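You operate a simulated robot arm through the tools that you are given. There is no shell and no other tool. Be economical: measure what you need, move in short steps, check, and stop when the job is done.

The job below is to be done with a simulated robot arm. You get a single attempt, and the scene is never put back.

## Task
Brush the bench disc player's lens clean with its tray wound out.
Fine: plug in its holder first and left there; wind the tray out and in again by the white gear knob; lens brush back in its cup; power left off.

Only the result counts: the job must be done as asked and must still hold three seconds after the hand-in. Knocking over, shifting, dropping, spilling or breaking anything else fails it.

## Robot
A 6-joint arm with a two-finger parallel gripper, fixed in place. Base frame: the origin is at the foot of the arm, x ahead of it, y to its left, z up. Units: m, rad, N and s.
With the tool pointing down near the work surface it reaches from about 0.32 to 0.7 m from the base axis. Its first joint turns from -2.897 to 2.897 rad. Payload 4.1 kg.
Tool frame: the origin (TCP) lies between the finger pads and is the grasp point; the fingertips stand 0.023 m ahead of it; z points along the fingers, y is the line along which they close. The gripper opens to 0.094 m. The fingers are 0.038 m wide and 0.01 m thick; the gripper's body (0.054 by 0.096 m) begins 0.039 m behind the TCP.
Orientation is told as [roll, pitch, yaw] about the base's x, y, z axes, in that order, counted from this pose: with the fingers straight down and closing along the base's y, the tool's x points along the base's -x, its y along +y and its z along -z.

## Interface
- The arm moves only by the tool play_rows. Its argument "commands" is a list of rows, each a list of 7 numbers: the shift along the tool's x, y, z in m, then the turn, a rotation vector about the tool's x, y, z in rad, then the opening, from 0 (shut) to 1 (fully open). In form: [[dx, dy, dz, wx, wy, wz, hand], ...]. A call has 1 to 12 rows; each row shifts and turns the commanded pose from where the row before left it, along the tool's axes as they then stand. A row lasts 0.2 s, in which the tool goes at most 0.05 m and 0.15 rad; a call with a longer step from one row to the next is refused whole, and so is a gripper value outside its range. A pose out of reach is approached as far as the arm can. The call stops where the force on the tool passes 40 N (or 10 N more than at its start, if that is more) or the arm is blocked; 0.2 s more then pass. Each finger travels about 0.045 m/s and halts on what it meets, pressing with about 29 N; the grip force reading is that of the motor and also rises with nothing between the fingers. The clock runs only during rows and for 0.2 s after the last one: add rows that do not move to give the fingers time. It gives the time, the measured TCP pose, the force on the tool (base axes), the opening and the grip force at its end, in the units of the frame above (readings bear some noise), and new pictures: "pictures" is both (left out), scene, wrist or none.
- Cameras (640 x 400 px; columns grow to the right, rows downward): "scene" is fixed at [0.2212, 0.6497, 1.4702]; the picture's right is [-0.72, -0.69, 0.00], its down [-0.49, 0.51, -0.71] and it looks along [0.49, -0.51, -0.71] (base axes); focal length 318 px, centre (320, 200). "wrist" rides on the gripper at [0.086, 0.016, -0.075] in the tool frame; the picture's right is [-0.18, 0.98, 0.00], its down [-0.58, -0.11, -0.81] and it looks along [-0.79, -0.15, 0.59] (tool axes); focal length 243 px, centre (320, 200).
- lift_body(by): slides the trunk up (or, below 0, down) by that many m; the arm rides with it, the base frame stays. It gives what a move gives, with no picture.
- point_at(camera, pixels): for up to 12 pixels [column, row] of the newest picture of that camera ("zoom" is the newest enlarged one), the place [x, y, z] in the base frame of the surface seen there, good to about 0.003 m. No time passes.
- inspect(camera, box): a new picture of the part [left, top, right, bottom] of that camera's present view, enlarged. No time passes.
- job_done(): hands the job in; it is judged then, once.

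Keep the steps short. Do not move on a guess: measure, check each grasp and each placing, and mend mistakes. In all there are 80 turns and 170 pictures (those below and enlarged ones count). Leave the gripper open and the arm clear of the work at the hand-in unless told otherwise, and finish with a single line.

The tools are called as a command line: name --pt "numbers of a row" for each row, then --argument value for the rest, lists and objects as JSON in quotes. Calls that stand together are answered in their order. play_rows: Moves the arm, as the interface text tells. Its arguments: {"type":"object","properties":{"commands":{"type":"array","items":{"type":"array","items":{"type":"number"}}},"pictures":{"type":"string","enum":["both","scene","wrist","none"]}},"required":["commands"]} The other tools are called the same way: lift_body (by) slides the trunk up or down; point_at (camera, pixels) gives the place of the surface under pixels of a picture; inspect (camera, box) takes an enlarged picture of a part of a camera's view; job_done () hands the job in.

At the start:

```text
t: 0.0
position: [0.395, 0.1758, 1.1733]
tool_rot: [0.0, 0.0, 0.001]
wrist_force: [0.3, -0.8, 0.0]
finger_gap: 0.0941
grasp_force: 0.1
trunk travel left (down, up): [-0.525, 0.065]
```

scene: 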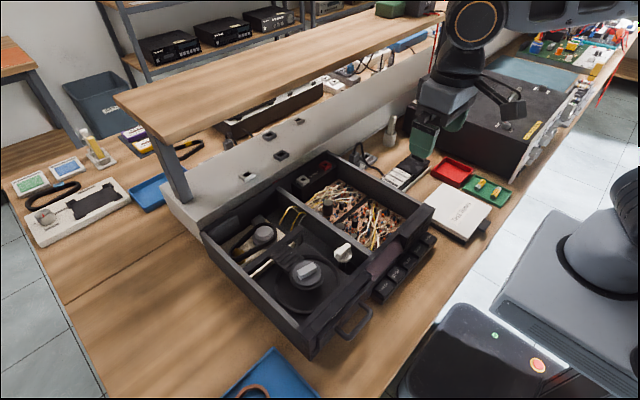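
wrist: 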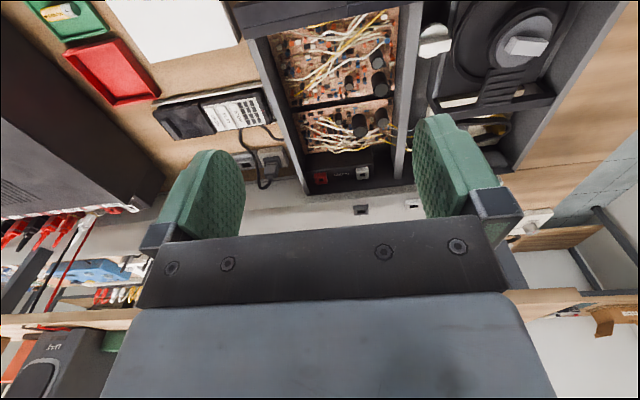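

I'll start by looking closer at the player and the things around it.

inspect --camera "scene" --box '[190, 140, 450, 360]'

inspect --camera "scene" --box '[330, 100, 530, 240]'

inspect --camera "scene" --box '[0, 90, 220, 250]'

inspect --camera "wrist" --box '[130, 0, 600, 260]'

```text
1.82 times, centred on (320, 250) of scene
```

zoom: 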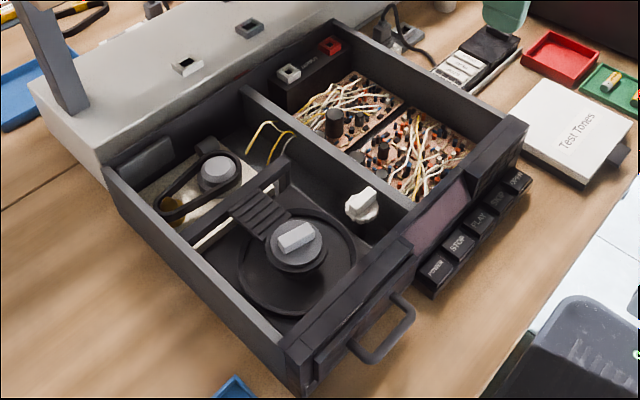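

```text
2.86 times, centred on (430, 170) of scene
```

zoom: 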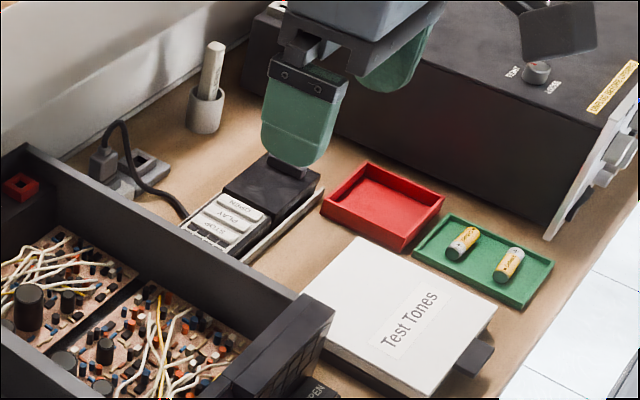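

```text
2.50 times, centred on (110, 170) of scene
```

zoom: 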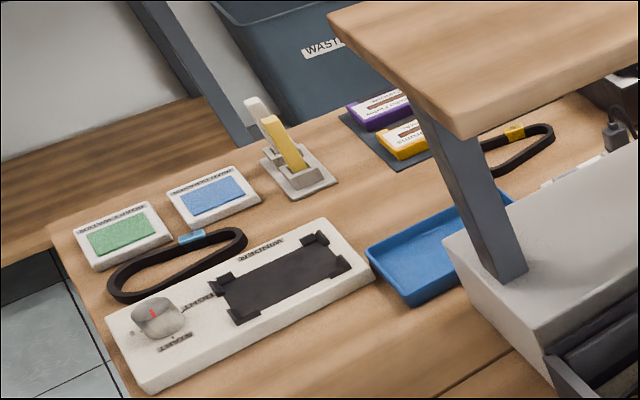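

```text
1.36 times, centred on (365, 130) of wrist
```

zoom: 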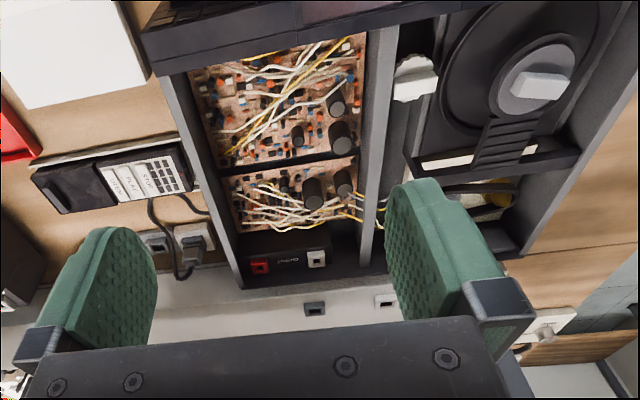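

Next I'll zoom in on the plug area, the brush cup and the tray area.

inspect --camera "scene" --box '[325, 105, 425, 190]'

inspect --camera "scene" --box '[205, 195, 375, 345]'

inspect --camera "scene" --box '[230, 60, 380, 190]'

point_at --camera "scene" --pixels '[[345, 252], [305, 270], [362, 155], [370, 161], [391, 118], [390, 138], [410, 170], [352, 320], [206, 238], [306, 345], [430, 215], [325, 155]]'

```text
4.71 times, centred on (375, 148) of scene
```

zoom: 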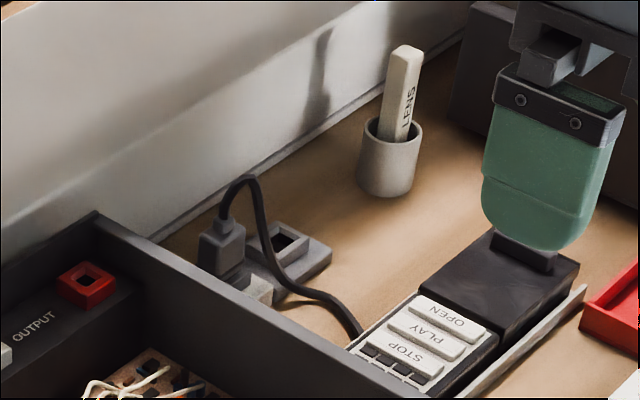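

```text
2.67 times, centred on (290, 270) of scene
```

zoom: 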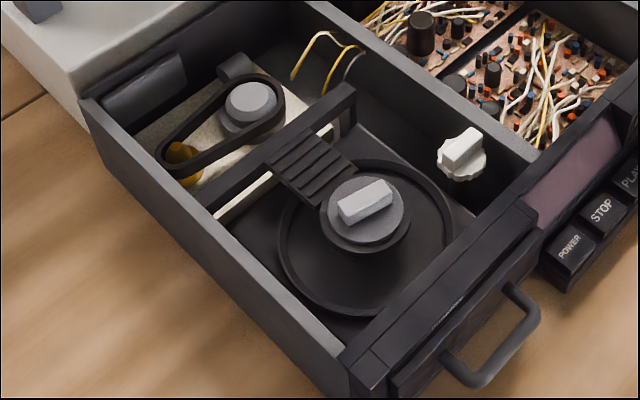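

```text
3.08 times, centred on (305, 125) of scene
```

zoom: 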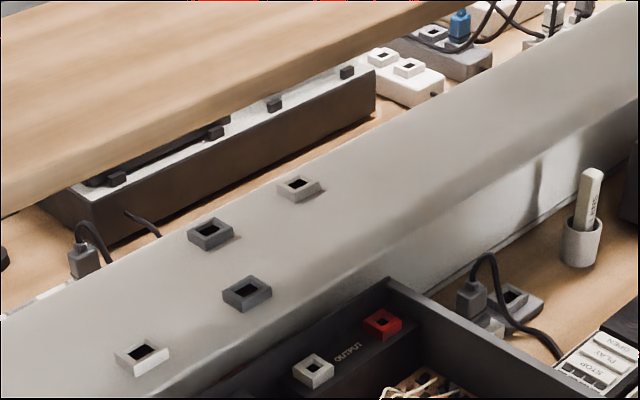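

```text
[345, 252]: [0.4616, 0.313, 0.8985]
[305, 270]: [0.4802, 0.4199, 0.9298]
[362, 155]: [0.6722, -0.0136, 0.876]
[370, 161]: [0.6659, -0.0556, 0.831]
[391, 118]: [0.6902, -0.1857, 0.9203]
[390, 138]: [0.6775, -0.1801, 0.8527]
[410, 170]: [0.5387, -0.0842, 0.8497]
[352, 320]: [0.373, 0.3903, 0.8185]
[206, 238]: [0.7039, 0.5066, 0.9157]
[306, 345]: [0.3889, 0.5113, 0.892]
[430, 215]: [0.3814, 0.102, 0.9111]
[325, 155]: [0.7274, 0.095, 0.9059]
```

The plug is visible in the wrist view at around (265,155). I'll zoom in there and on the tray area.

inspect --camera "wrist" --box '[220, 110, 330, 200]'

inspect --camera "wrist" --box '[390, 0, 590, 180]'

```text
4.44 times, centred on (275, 155) of wrist
```

zoom: 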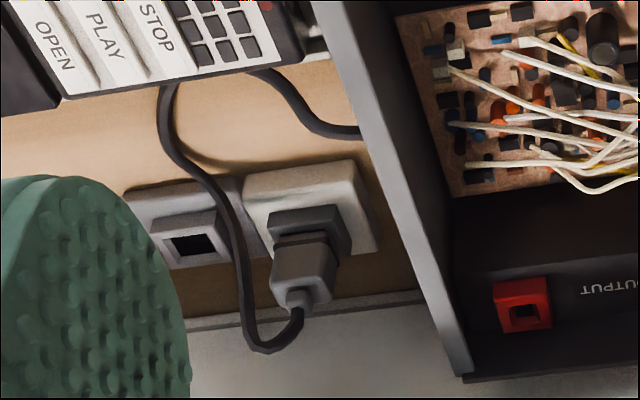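

```text
2.22 times, centred on (490, 90) of wrist
```

zoom: 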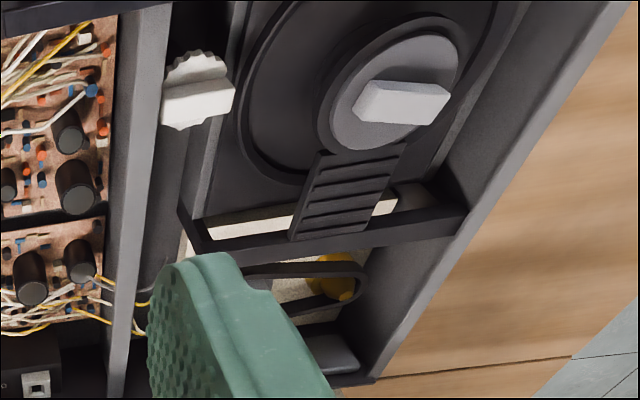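

The plug sits in a white outlet, with an empty grey holder next to it on the -y side. I'll check where the shelf edge is and measure the plug parts from the wrist picture before moving closer.

point_at --camera "scene" --pixels '[[180, 137], [300, 75], [400, 25], [130, 100], [230, 160], [380, 110], [325, 128]]'

point_at --camera "wrist" --pixels '[[270, 173], [269, 170], [246, 165], [282, 150], [262, 152], [288, 163], [297, 160], [261, 186], [247, 153]]'

```text
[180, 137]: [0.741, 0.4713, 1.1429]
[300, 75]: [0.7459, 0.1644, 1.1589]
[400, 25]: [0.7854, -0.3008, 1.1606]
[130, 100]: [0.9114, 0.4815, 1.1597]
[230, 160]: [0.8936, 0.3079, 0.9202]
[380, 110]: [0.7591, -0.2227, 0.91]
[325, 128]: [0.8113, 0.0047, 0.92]
```

```text
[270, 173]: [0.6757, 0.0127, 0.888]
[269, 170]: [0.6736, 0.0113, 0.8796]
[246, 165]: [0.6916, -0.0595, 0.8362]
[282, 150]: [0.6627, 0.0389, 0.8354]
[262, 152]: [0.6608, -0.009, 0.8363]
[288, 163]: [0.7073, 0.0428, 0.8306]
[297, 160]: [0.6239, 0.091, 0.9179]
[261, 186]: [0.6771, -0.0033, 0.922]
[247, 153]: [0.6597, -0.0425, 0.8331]
```

The shelf front is at x≈0.745, z≈1.15, and the plug is near (0.675, 0.012). I'll move to an observing pose near (0.55, -0.02, 1.1).

play_rows --pt "-0.026 -0.033 0.012 0 0 0 1" --pt "-0.026 -0.033 0.012 0 0 0 1" --pt "-0.026 -0.033 0.012 0 0 0 1" --pt "-0.026 -0.033 0.012 0 0 0 1" --pt "-0.026 -0.033 0.012 0 0 0 1" --pt "-0.026 -0.033 0.012 0 0 0 1" --pt "0 0 0 0 0 0 1"

inspect --camera "wrist" --box '[250, 50, 430, 170]'

```text
t: 1.6
position: [0.5524, -0.0212, 1.0993]
tool_rot: [0.0, -0.001, 0.004]
wrist_force: [0.3, -0.4, 0.0]
finger_gap: 0.0939
grasp_force: 0.1
trunk travel left (down, up): [-0.525, 0.065]
```

scene: 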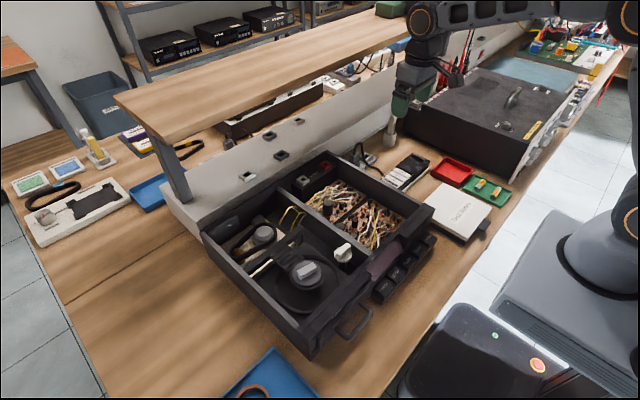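
wrist: 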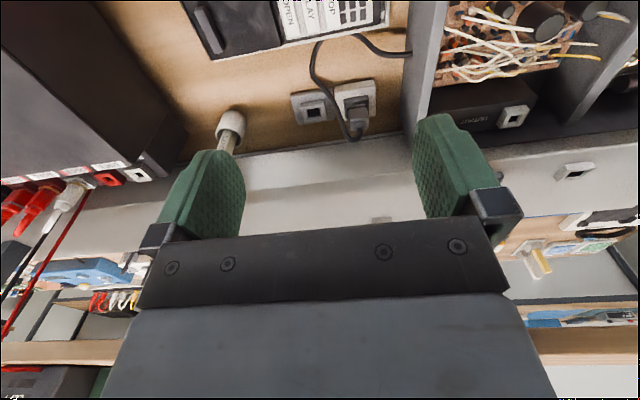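

```text
3.33 times, centred on (340, 110) of wrist
```

zoom: 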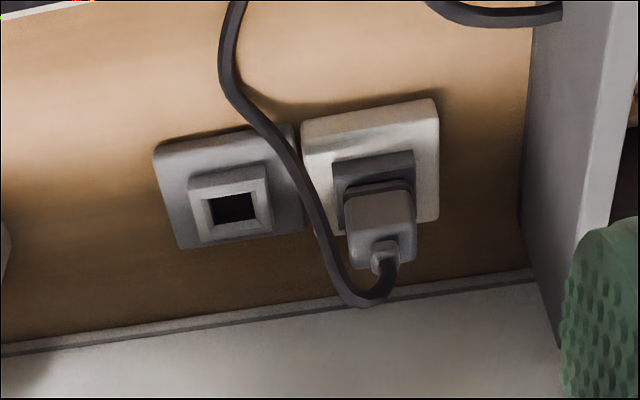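

I'll measure the plug, outlet and holder corners in this zoom.

point_at --camera "zoom" --pixels '[[380, 240], [350, 232], [413, 226], [347, 200], [408, 192], [385, 255], [234, 208], [194, 202], [268, 188], [204, 234], [270, 226], [552, 150]]'

point_at --camera "wrist" --pixels '[[338, 84], [372, 79], [376, 116], [342, 121], [290, 94], [298, 124], [331, 120], [226, 140], [231, 120], [245, 118], [217, 121]]'

```text
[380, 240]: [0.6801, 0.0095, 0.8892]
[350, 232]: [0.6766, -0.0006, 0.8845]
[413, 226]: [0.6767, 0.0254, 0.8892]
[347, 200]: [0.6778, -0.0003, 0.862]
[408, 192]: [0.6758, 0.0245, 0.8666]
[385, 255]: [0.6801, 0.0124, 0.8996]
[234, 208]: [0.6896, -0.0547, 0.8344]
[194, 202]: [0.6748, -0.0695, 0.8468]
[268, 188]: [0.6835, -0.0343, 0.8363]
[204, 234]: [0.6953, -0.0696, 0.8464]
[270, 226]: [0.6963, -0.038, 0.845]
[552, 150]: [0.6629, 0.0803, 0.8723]
```

```text
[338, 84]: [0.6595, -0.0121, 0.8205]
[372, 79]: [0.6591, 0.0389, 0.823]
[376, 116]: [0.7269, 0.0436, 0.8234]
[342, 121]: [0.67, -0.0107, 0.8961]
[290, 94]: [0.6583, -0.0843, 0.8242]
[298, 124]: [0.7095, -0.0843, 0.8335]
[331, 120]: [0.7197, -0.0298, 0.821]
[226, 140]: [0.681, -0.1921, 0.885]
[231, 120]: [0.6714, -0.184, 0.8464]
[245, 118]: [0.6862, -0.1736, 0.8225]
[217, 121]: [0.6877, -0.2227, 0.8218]
```

Plug centre is about (0.686, 0.012), with its top at 0.889. Holder centre is about (0.686, -0.053). I'll trace the cable path to keep the fingers off it.

point_at --camera "zoom" --pixels '[[390, 275], [370, 298], [345, 285], [325, 235], [305, 190], [270, 130], [235, 90], [230, 50], [234, 10], [450, 8], [545, 12]]'

inspect --camera "scene" --box '[340, 130, 400, 180]'

```text
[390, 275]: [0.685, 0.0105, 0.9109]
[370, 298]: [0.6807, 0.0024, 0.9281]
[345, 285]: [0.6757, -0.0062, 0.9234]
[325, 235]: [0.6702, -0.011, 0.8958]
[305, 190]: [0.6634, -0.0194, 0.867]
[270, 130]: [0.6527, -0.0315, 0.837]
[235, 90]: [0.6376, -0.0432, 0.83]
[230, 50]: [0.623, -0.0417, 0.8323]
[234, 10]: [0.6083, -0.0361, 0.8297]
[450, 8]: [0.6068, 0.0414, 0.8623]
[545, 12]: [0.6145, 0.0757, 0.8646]
```

```text
8.00 times, centred on (370, 155) of scene
```

zoom: 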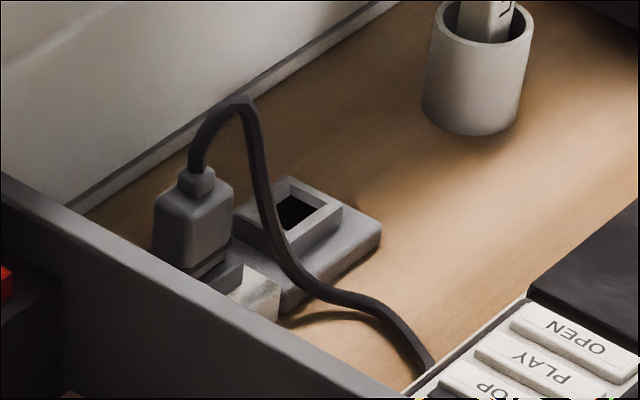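

The cable leaves the plug toward -x and -y. If I grip along y with the TCP slightly toward +x (about 0.694), the fingers clear the cable. I'll go above the plug with the gripper partly open.

play_rows --pt "-0.0237 0.0055 0.0232 0 0 0 0.62" --pt "-0.0237 0.0055 0.0232 0 0 0 0.62" --pt "-0.0237 0.0055 0.0232 0 0 0 0.62" --pt "-0.0237 0.0055 0.0232 0 0 0 0.62" --pt "-0.0237 0.0055 0.0232 0 0 0 0.62" --pt "-0.0237 0.0055 0.0232 0 0 0 0.62" --pt "0 0 0 0 0 0 0.62"

inspect --camera "wrist" --box '[200, 0, 460, 162]'

inspect --camera "scene" --box '[310, 60, 430, 180]'

```text
t: 3.2
position: [0.6931, 0.0127, 0.9616]
tool_rot: [-0.001, 0.0, 0.002]
wrist_force: [0.3, -1.1, -0.9]
finger_gap: 0.0583
grasp_force: 0.1
trunk travel left (down, up): [-0.525, 0.065]
```

scene: 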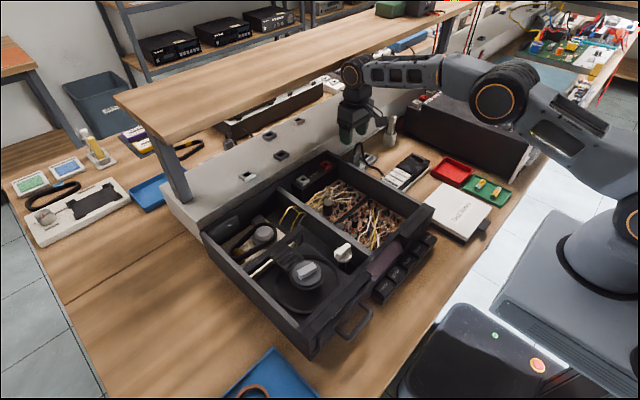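
wrist: 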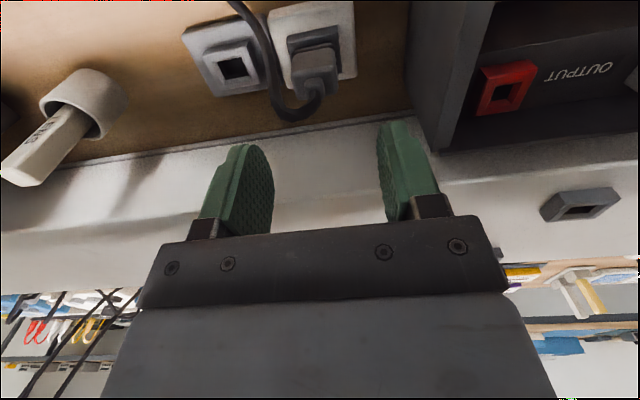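

```text
2.46 times, centred on (330, 81) of wrist
```

zoom: 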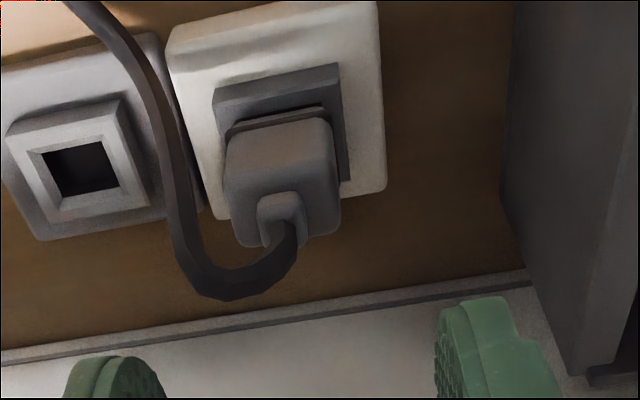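

```text
3.33 times, centred on (370, 120) of scene
```

zoom: 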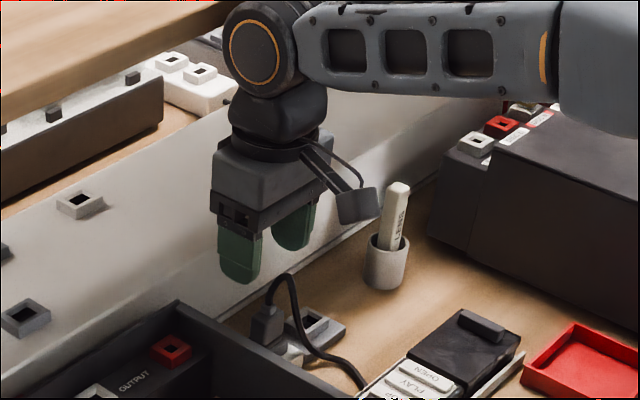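

Clear so far. I'll take precise edges of the plug top and the holder hole from this closer view (the wrist camera again, so "zoom" refers to it).

inspect --camera "wrist" --box '[170, 0, 370, 125]'

point_at --camera "wrist" --pixels '[[295, 72], [337, 70], [293, 78], [335, 60], [315, 78], [209, 54], [251, 45], [219, 86], [258, 76], [233, 68], [312, 22]]'

```text
3.20 times, centred on (270, 62) of wrist
```

zoom: 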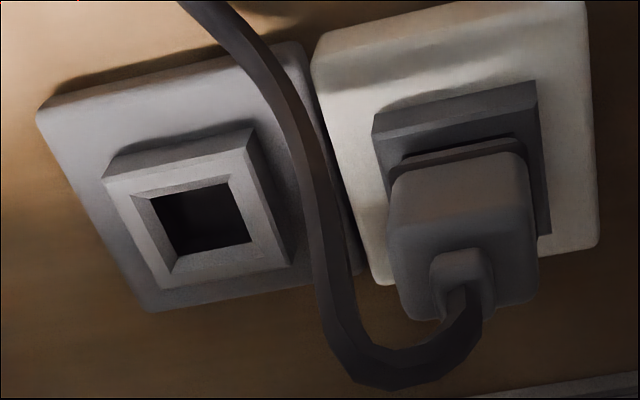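

```text
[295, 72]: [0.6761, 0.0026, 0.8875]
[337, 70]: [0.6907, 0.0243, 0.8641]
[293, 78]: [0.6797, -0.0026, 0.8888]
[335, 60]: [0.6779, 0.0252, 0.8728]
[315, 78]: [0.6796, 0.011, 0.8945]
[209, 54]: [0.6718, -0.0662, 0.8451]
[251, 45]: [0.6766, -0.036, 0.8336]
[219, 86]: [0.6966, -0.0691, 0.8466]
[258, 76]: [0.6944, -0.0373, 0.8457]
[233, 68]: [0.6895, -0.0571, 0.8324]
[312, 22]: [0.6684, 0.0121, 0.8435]
```

Next, measure the collar and plug edges in the zoom.

point_at --camera "zoom" --pixels '[[108, 183], [240, 155], [165, 283], [288, 258], [135, 198], [225, 179], [178, 262], [254, 246], [392, 235], [532, 215], [408, 305], [535, 290]]'

point_at --camera "zoom" --pixels '[[380, 140], [535, 108], [545, 228], [375, 112], [533, 84], [435, 290], [495, 290], [460, 255]]'

```text
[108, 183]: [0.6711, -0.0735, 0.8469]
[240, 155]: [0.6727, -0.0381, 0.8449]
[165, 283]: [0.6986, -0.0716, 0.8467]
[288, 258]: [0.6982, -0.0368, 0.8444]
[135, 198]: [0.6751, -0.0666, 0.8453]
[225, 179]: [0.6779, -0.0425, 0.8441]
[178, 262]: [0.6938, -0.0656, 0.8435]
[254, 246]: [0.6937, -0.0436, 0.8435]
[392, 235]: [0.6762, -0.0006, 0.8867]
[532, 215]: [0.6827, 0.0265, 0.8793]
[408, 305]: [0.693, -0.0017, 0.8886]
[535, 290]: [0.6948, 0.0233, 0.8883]
```

```text
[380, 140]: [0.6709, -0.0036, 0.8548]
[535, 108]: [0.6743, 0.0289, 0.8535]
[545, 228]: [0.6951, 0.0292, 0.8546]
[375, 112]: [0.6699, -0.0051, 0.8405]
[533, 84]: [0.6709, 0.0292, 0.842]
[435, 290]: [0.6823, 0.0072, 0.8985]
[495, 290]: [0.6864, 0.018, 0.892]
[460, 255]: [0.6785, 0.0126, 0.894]
```

Holder centre is (0.685, -0.055) and plug centre is (0.6855, 0.012). That makes the shift -0.067 in y, with the holder 9 mm lower. I'll descend to z≈0.885 and close.

play_rows --pt "0 0 0.019 0 0 0 0.62" --pt "0 0 0.019 0 0 0 0.62" --pt "0 0 0.019 0 0 0 0.62" --pt "0 0 0.019 0 0 0 0.62" --pt "0 0 0 0 0 0 0.62" --pt "0 0 0 0 0 0 0.2" --pt "0 0 0 0 0 0 0.2" --pt "0 0 0 0 0 0 0.1" --pt "0 0 0 0 0 0 0.1"

```text
t: 5.2
position: [0.6943, 0.0115, 0.886]
tool_rot: [0.0, -0.001, 0.003]
wrist_force: [-0.1, -0.4, -0.1]
finger_gap: 0.0283
grasp_force: 29.4
trunk travel left (down, up): [-0.525, 0.065]
```

scene: 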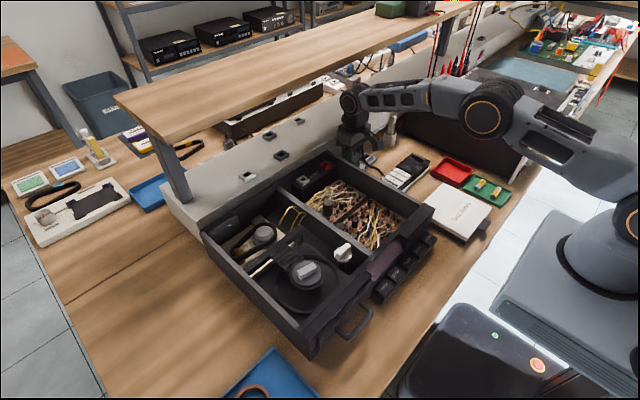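
wrist: 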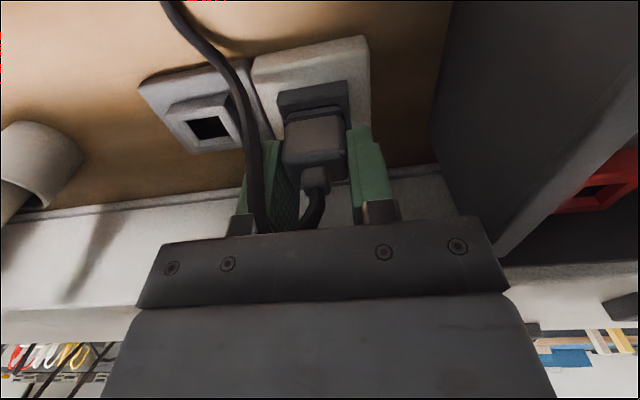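

Gripped with a gap of 0.028. Now I'll pull straight up in small steps.

play_rows --pt "0 0 -0.005 0 0 0 0.1" --pt "0 0 -0.005 0 0 0 0.1" --pt "0 0 -0.01 0 0 0 0.1" --pt "0 0 -0.01 0 0 0 0.1" --pt "0 0 -0.01 0 0 0 0.1" --pt "0 0 0 0 0 0 0.1"

```text
t: 6.6
position: [0.6935, 0.0115, 0.9269]
tool_rot: [0.0, -0.001, 0.001]
wrist_force: [0.2, -0.2, -0.6]
finger_gap: 0.0282
grasp_force: 29.0
trunk travel left (down, up): [-0.525, 0.065]
```

scene: 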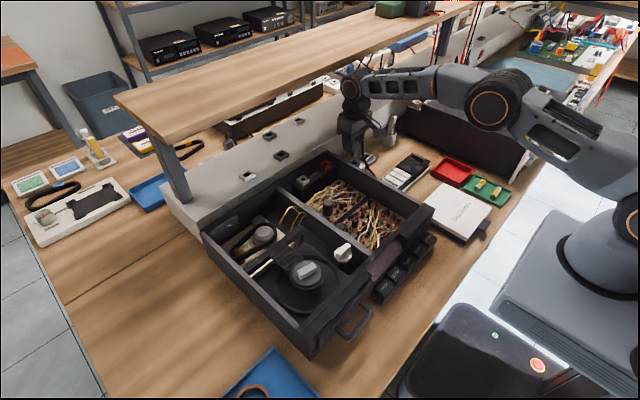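
wrist: 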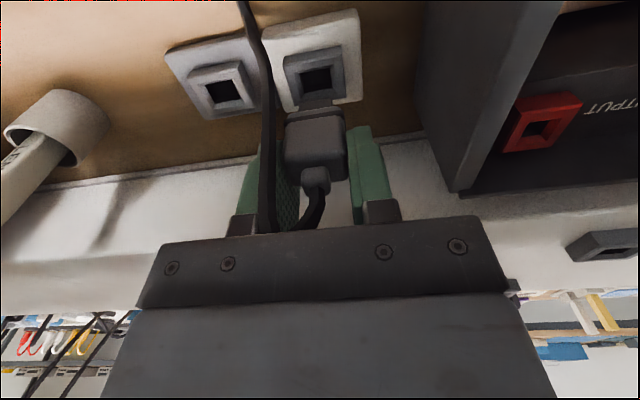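

The plug is out and both holes are visible. I'll measure the spacing between them.

inspect --camera "wrist" --box '[150, 0, 370, 137]'

point_at --camera "wrist" --pixels '[[203, 86], [234, 79], [246, 97], [213, 106], [298, 72], [330, 68], [334, 91], [303, 98]]'

```text
2.91 times, centred on (260, 68) of wrist
```

zoom: 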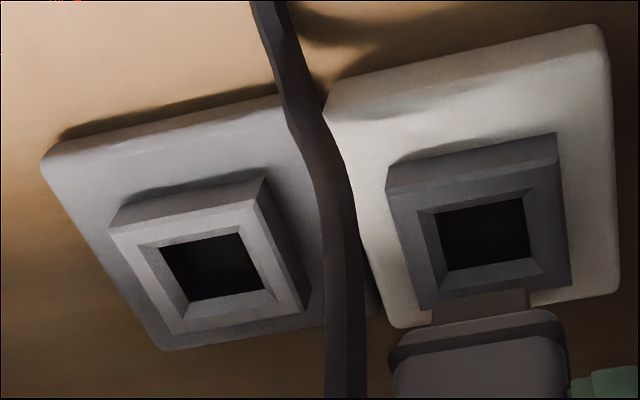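

```text
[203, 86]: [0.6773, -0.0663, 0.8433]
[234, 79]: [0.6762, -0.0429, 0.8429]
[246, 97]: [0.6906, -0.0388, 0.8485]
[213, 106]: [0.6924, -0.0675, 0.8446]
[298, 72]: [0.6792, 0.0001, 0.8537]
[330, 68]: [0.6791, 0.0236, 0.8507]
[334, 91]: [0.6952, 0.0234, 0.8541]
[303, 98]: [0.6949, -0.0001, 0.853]
```

I'll refine this from the zoom using the bevel corners.

point_at --camera "zoom" --pixels '[[142, 246], [246, 226], [276, 294], [186, 310], [418, 210], [523, 192], [542, 266], [438, 280], [110, 227], [306, 308]]'

```text
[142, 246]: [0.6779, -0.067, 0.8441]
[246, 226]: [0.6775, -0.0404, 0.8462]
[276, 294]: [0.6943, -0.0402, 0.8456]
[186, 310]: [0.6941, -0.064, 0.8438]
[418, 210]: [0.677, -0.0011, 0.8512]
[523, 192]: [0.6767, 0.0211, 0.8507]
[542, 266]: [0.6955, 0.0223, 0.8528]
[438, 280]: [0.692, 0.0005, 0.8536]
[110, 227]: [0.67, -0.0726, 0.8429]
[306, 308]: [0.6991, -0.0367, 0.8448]
```

The shift is about -0.066 in y. I'll move sideways and check the alignment.

play_rows --pt "0 -0.022 0 0 0 0 0.1" --pt "0 -0.022 0 0 0 0 0.1" --pt "0 -0.022 0 0 0 0 0.1" --pt "0 0 0 0 0 0 0.1" --pictures "wrist"

inspect --camera "wrist" --box '[220, 30, 440, 190]'

inspect --camera "scene" --box '[330, 110, 410, 180]'

```text
t: 7.6
position: [0.6928, -0.0551, 0.9246]
tool_rot: [0.0, -0.001, 0.002]
wrist_force: [-0.7, 0.3, -0.5]
finger_gap: 0.0282
grasp_force: 28.4
trunk travel left (down, up): [-0.525, 0.065]
```

wrist: 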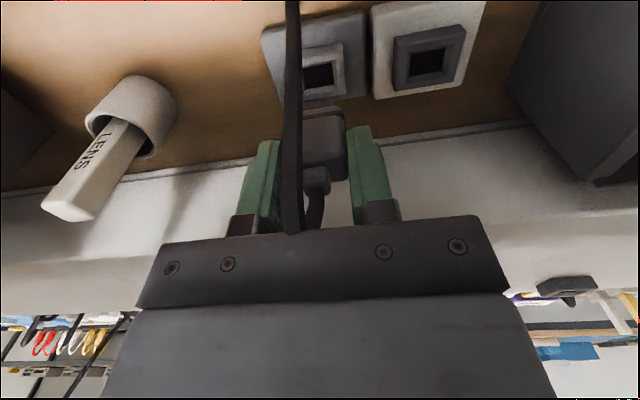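

```text
2.50 times, centred on (330, 110) of wrist
```

zoom: 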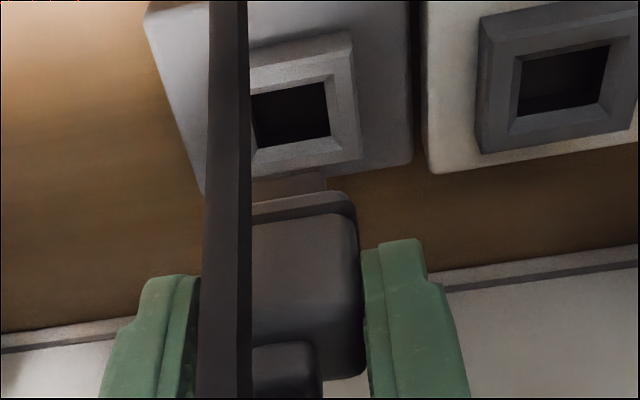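

```text
5.71 times, centred on (370, 145) of scene
```

zoom: 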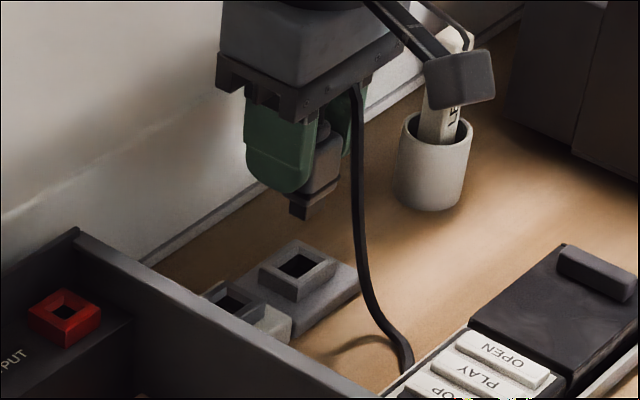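

It's nearly aligned, maybe 1 mm too far in -y. I'll correct by +0.001 and lower in small steps.

play_rows --pt "0 0.001 0.01 0 0 0 0.1" --pt "0 0 0.01 0 0 0 0.1" --pt "0 0 0.008 0 0 0 0.1" --pt "0 0 0.005 0 0 0 0.1" --pt "0 0 0.005 0 0 0 0.1" --pt "0 0 0.005 0 0 0 0.1" --pt "0 0 0.003 0 0 0 0.1" --pt "0 0 0 0 0 0 0.1" --pictures "wrist"

inspect --camera "scene" --box '[330, 110, 410, 180]'

```text
t: 9.4
position: [0.6928, -0.055, 0.8813]
tool_rot: [0.0, 0.0, 0.003]
wrist_force: [-0.3, 0.2, -0.4]
finger_gap: 0.0282
grasp_force: 29.2
trunk travel left (down, up): [-0.525, 0.065]
```

wrist: 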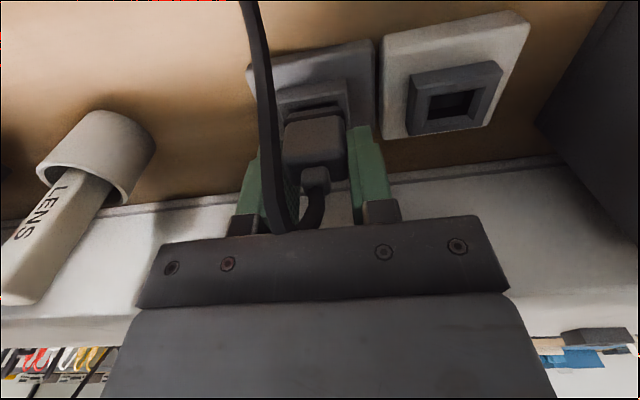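

```text
5.71 times, centred on (370, 145) of scene
```

zoom: 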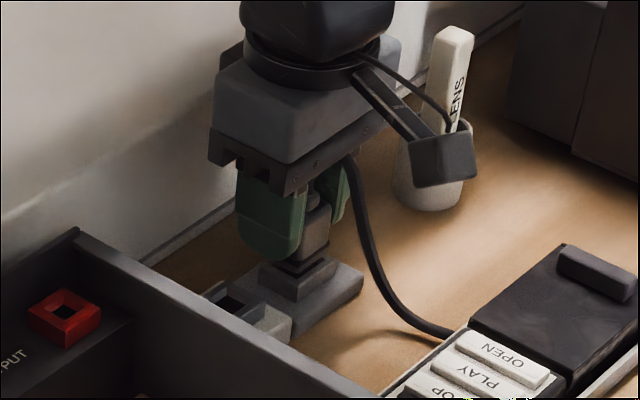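

Going in with no resistance. I'll push the last few millimetres.

play_rows --pt "0 0 0.003 0 0 0 0.1" --pt "0 0 0.002 0 0 0 0.1" --pt "0 0 0.002 0 0 0 0.1" --pt "0 0 0.002 0 0 0 0.1" --pt "0 0 0 0 0 0 0.1" --pictures "wrist"

inspect --camera "scene" --box '[330, 110, 410, 180]'

```text
t: 10.6
position: [0.6938, -0.055, 0.8741]
tool_rot: [0.001, -0.006, 0.001]
wrist_force: [3.9, -3.4, 22.7]
finger_gap: 0.0289
grasp_force: 28.8
trunk travel left (down, up): [-0.525, 0.065]
```

wrist: 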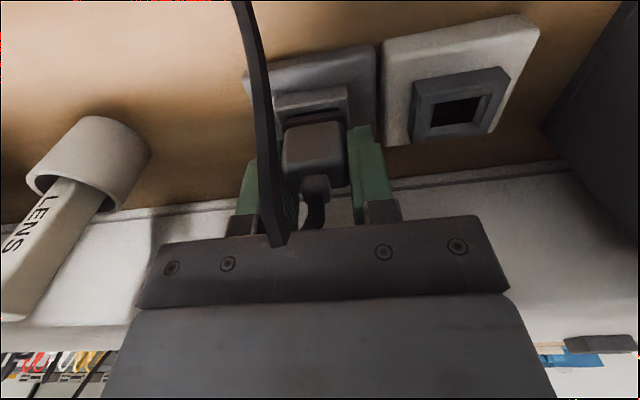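

```text
5.71 times, centred on (370, 145) of scene
```

zoom: 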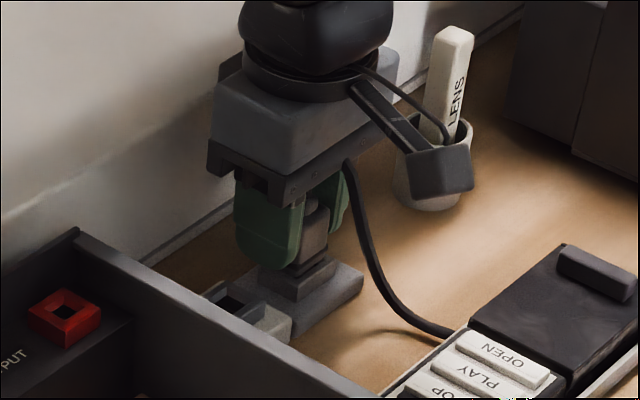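

I read 22.7 N downward at the expected seating depth. I'll release, rise and check.

play_rows --pt "0 0 0 0 0 0 0.6" --pt "0 0 0 0 0 0 0.6" --pt "0 0 0 0 0 0 0.6" --pt "0 0 -0.02 0 0 0 0.6" --pt "0 0 -0.03 0 0 0 0.6" --pt "0 0 -0.04 0 0 0 0.6" --pt "0 0 -0.03 0 0 0 0.6" --pt "0 0 0 0 0 0 0.6"

inspect --camera "wrist" --box '[200, 0, 440, 150]'

inspect --camera "scene" --box '[330, 110, 410, 180]'

```text
t: 12.4
position: [0.6954, -0.0525, 0.9918]
tool_rot: [0.0, 0.001, 0.001]
wrist_force: [0.2, -0.3, 0.2]
finger_gap: 0.0562
grasp_force: 0.0
trunk travel left (down, up): [-0.525, 0.065]
```

scene: 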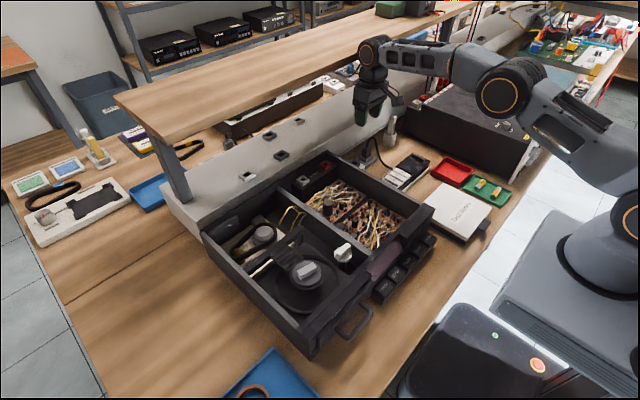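
wrist: 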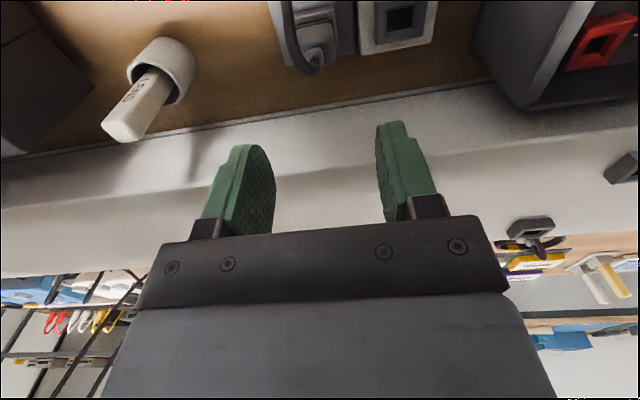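

```text
2.67 times, centred on (320, 75) of wrist
```

zoom: 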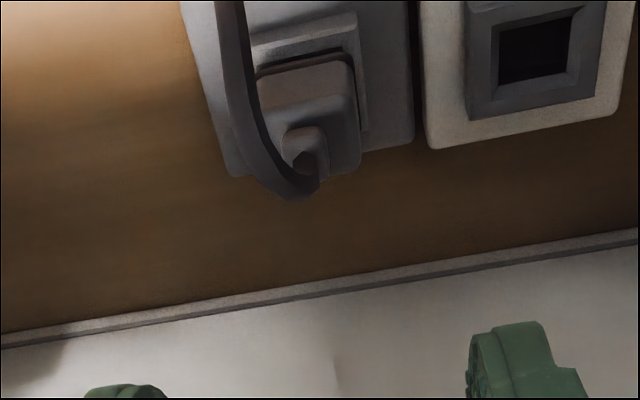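

```text
5.71 times, centred on (370, 145) of scene
```

zoom: 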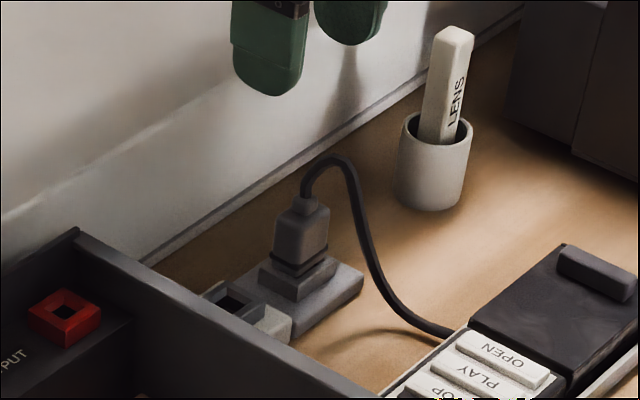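

It looks seated. I'll verify the plug's top height against the expected 0.880.

point_at --camera "zoom" --pixels '[[285, 218], [315, 225], [300, 240], [300, 290], [300, 272], [345, 170]]'

point_at --camera "wrist" --pixels '[[314, 58], [325, 60], [316, 42], [322, 35], [305, 32]]'

```text
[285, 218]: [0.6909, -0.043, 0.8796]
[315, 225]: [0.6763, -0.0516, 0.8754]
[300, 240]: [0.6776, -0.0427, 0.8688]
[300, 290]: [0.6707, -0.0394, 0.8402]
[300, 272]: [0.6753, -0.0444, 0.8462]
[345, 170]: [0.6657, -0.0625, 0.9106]
```

```text
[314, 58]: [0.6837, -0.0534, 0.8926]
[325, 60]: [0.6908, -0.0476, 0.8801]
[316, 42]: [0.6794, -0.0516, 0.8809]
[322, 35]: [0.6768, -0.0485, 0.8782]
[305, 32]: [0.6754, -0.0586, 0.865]
```

The plug top is at 0.880, so it's fully seated. Now I'll move over the player to view the gear knob.

play_rows --pt "0.025 0.0338 -0.0098 0 0 0 0.6" --pt "0.025 0.0338 -0.0098 0 0 0 0.6" --pt "0.025 0.0338 -0.0098 0 0 0 0.6" --pt "0.025 0.0338 -0.0098 0 0 0 0.6" --pt "0.025 0.0338 -0.0098 0 0 0 0.6" --pt "0.025 0.0338 -0.0098 0 0 0 0.6" --pt "0.025 0.0338 -0.0098 0 0 0 0.6" --pt "0.025 0.0338 -0.0098 0 0 0 0.6" --pt "0.025 0.0338 -0.0098 0 0 0 0.6" --pt "0.025 0.0338 -0.0098 0 0 0 0.6" --pt "0.025 0.0338 -0.0098 0 0 0 0.6" --pt "0 0 0 0 0 0 0.6"

inspect --camera "wrist" --box '[200, 0, 520, 200]'

```text
t: 15.0
position: [0.4161, 0.3166, 1.1011]
tool_rot: [-0.001, -0.001, 0.001]
wrist_force: [0.5, 0.7, 0.5]
finger_gap: 0.0564
grasp_force: 0.1
trunk travel left (down, up): [-0.525, 0.065]
```

scene: 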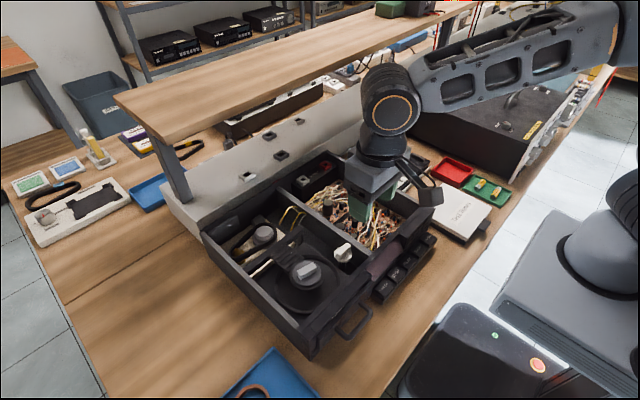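
wrist: 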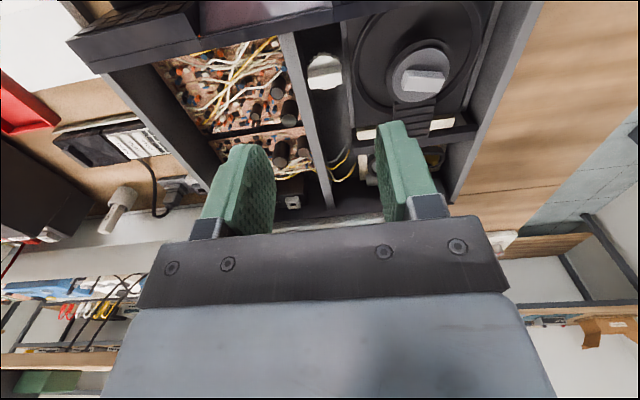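

```text
2.00 times, centred on (360, 100) of wrist
```

zoom: 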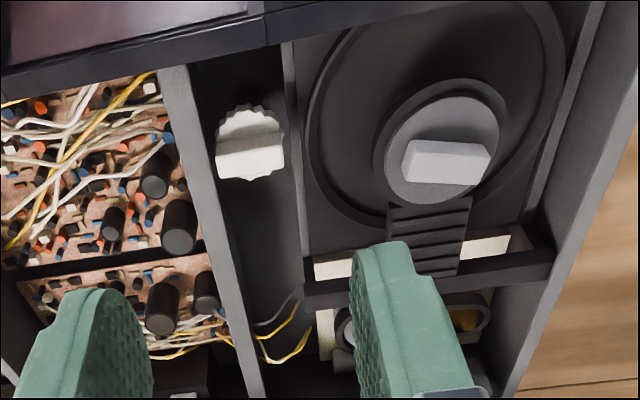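

I'll measure the knob's bar, the surrounding walls, and the tray edges.

inspect --camera "wrist" --box '[270, 30, 400, 110]'

point_at --camera "wrist" --pixels '[[345, 40], [347, 120], [295, 60], [320, 130], [340, 20], [425, 80], [440, 20], [430, 130], [325, 100], [520, 20], [470, 100]]'

```text
4.92 times, centred on (335, 70) of wrist
```

zoom: 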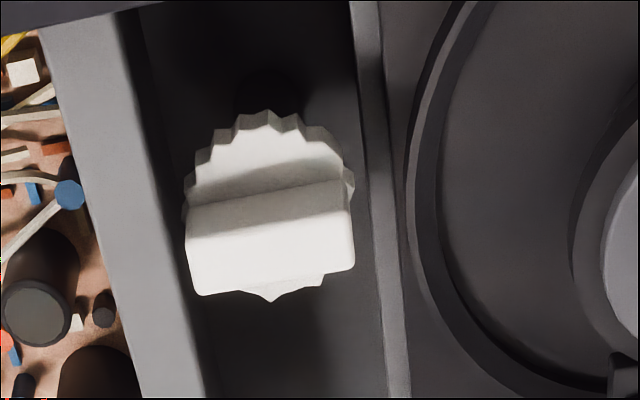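

```text
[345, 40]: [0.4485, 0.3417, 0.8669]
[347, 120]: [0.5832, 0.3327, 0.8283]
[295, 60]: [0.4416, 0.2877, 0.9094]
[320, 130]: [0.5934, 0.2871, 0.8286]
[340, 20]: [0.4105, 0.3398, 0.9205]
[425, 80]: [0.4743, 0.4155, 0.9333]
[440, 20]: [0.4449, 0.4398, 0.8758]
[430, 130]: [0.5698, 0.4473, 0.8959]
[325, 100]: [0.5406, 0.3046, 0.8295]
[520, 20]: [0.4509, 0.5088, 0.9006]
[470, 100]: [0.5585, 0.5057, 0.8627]
```

point_at --camera "zoom" --pixels '[[187, 225], [190, 282], [350, 262], [345, 195], [270, 240], [190, 210], [340, 183], [265, 120], [270, 297], [345, 180], [185, 200], [110, 150]]'

inspect --camera "scene" --box '[310, 225, 380, 280]'

```text
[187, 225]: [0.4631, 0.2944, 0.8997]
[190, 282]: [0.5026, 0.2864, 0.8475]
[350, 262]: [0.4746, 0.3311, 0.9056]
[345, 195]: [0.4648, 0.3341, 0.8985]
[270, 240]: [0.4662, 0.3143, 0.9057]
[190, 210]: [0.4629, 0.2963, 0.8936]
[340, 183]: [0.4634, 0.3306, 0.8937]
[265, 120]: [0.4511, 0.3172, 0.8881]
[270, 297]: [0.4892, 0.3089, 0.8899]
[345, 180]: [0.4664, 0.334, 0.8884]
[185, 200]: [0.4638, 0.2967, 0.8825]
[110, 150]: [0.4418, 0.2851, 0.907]
```

```text
7.27 times, centred on (345, 252) of scene
```

zoom: 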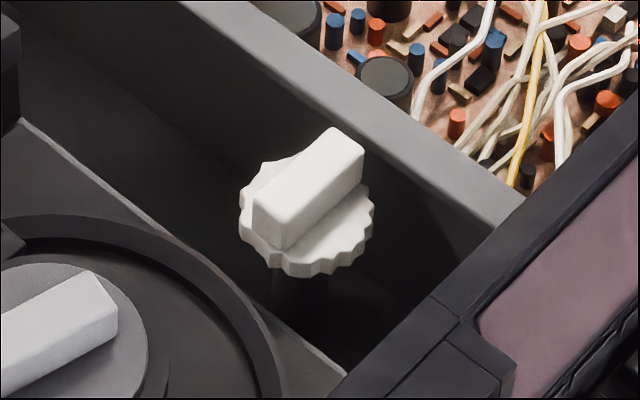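

The knob's bar spans x 0.463–0.477, y 0.296–0.332, top z 0.906, and its centre is about (0.470, 0.314). I need to close along x, so I'll turn the tool by -90° yaw. Counter-clockwise should then drive the tray out.

play_rows --pt "0 0 0 0 0 0.1428 0.6" --pt "0 0 0 0 0 0.1428 0.6" --pt "0 0 0 0 0 0.1428 0.6" --pt "0 0 0 0 0 0.1428 0.6" --pt "0 0 0 0 0 0.1428 0.6" --pt "0 0 0 0 0 0.1428 0.6" --pt "0 0 0 0 0 0.1428 0.6" --pt "0 0 0 0 0 0.1428 0.6" --pt "0 0 0 0 0 0.1428 0.6" --pt "0 0 0 0 0 0.1428 0.6" --pt "0 0 0 0 0 0.1428 0.6" --pt "0 0 0 0 0 0 0.6"

```text
t: 17.6
position: [0.4172, 0.3175, 1.0985]
tool_rot: [0.0, -0.001, -1.571]
wrist_force: [1.6, 0.3, -0.3]
finger_gap: 0.0562
grasp_force: 0.0
trunk travel left (down, up): [-0.525, 0.065]
```

scene: 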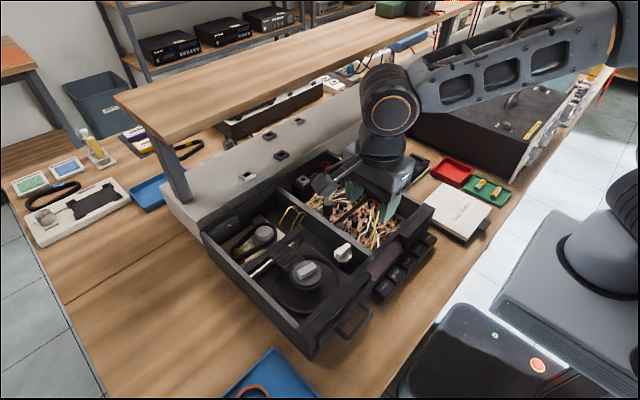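
wrist: 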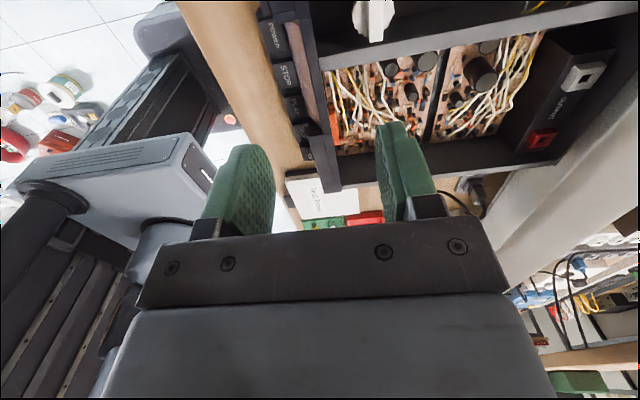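

The tool's y now points along +x and its x along +y. I'll move over the knob at z≈0.96.

play_rows --pt "-0.0009 0.01325 0.035 0 0 0 0.45" --pt "-0.0009 0.01325 0.035 0 0 0 0.45" --pt "-0.0009 0.01325 0.035 0 0 0 0.45" --pt "-0.0009 0.01325 0.034 0 0 0 0.45" --pt "0 0 0 0 0 0 0.45"

inspect --camera "scene" --box '[300, 190, 400, 280]'

inspect --camera "wrist" --box '[200, 0, 440, 150]'

```text
t: 18.8
position: [0.4723, 0.3131, 0.9596]
tool_rot: [0.001, 0.0, -1.569]
wrist_force: [-0.3, 0.2, -1.0]
finger_gap: 0.0422
grasp_force: 0.0
trunk travel left (down, up): [-0.525, 0.065]
```

scene: 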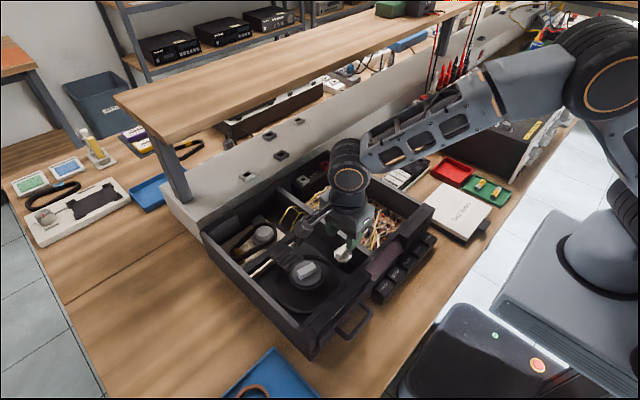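
wrist: 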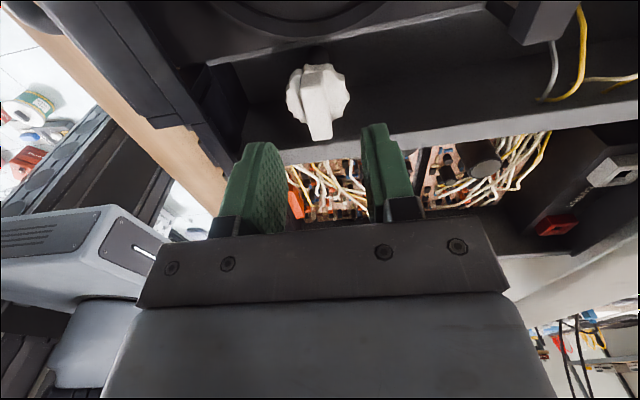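

```text
4.44 times, centred on (350, 235) of scene
```

zoom: 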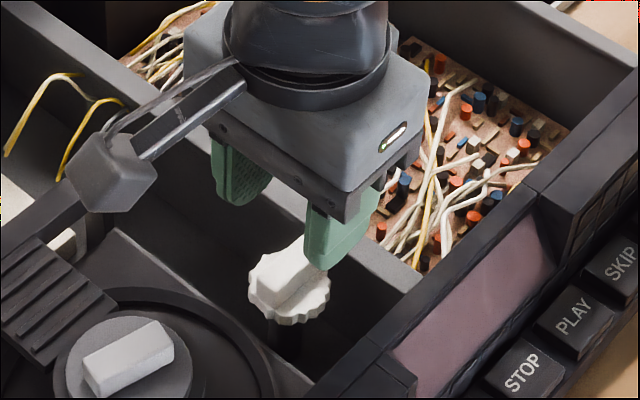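

```text
2.67 times, centred on (320, 75) of wrist
```

zoom: 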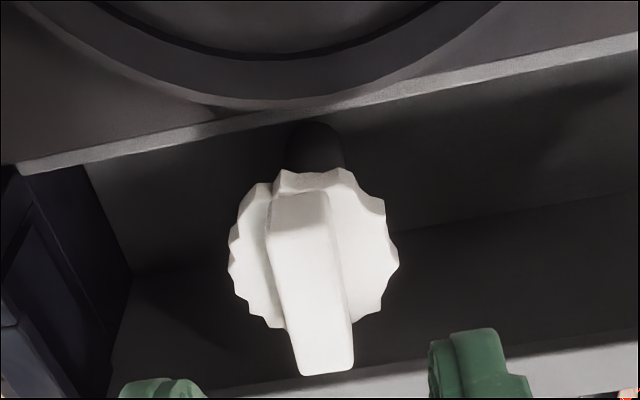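

I'll refine the knob's centre in this view before descending.

point_at --camera "zoom" --pixels '[[278, 215], [325, 215], [298, 360], [347, 350], [272, 260], [335, 230], [232, 260], [394, 265], [310, 290], [345, 310]]'

```text
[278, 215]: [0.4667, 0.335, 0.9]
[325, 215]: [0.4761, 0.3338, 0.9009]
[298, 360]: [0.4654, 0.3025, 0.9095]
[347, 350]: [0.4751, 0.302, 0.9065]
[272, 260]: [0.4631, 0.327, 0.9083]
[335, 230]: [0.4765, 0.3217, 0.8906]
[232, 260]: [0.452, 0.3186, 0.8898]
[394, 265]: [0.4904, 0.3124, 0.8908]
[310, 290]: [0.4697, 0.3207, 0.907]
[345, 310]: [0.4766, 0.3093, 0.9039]
```

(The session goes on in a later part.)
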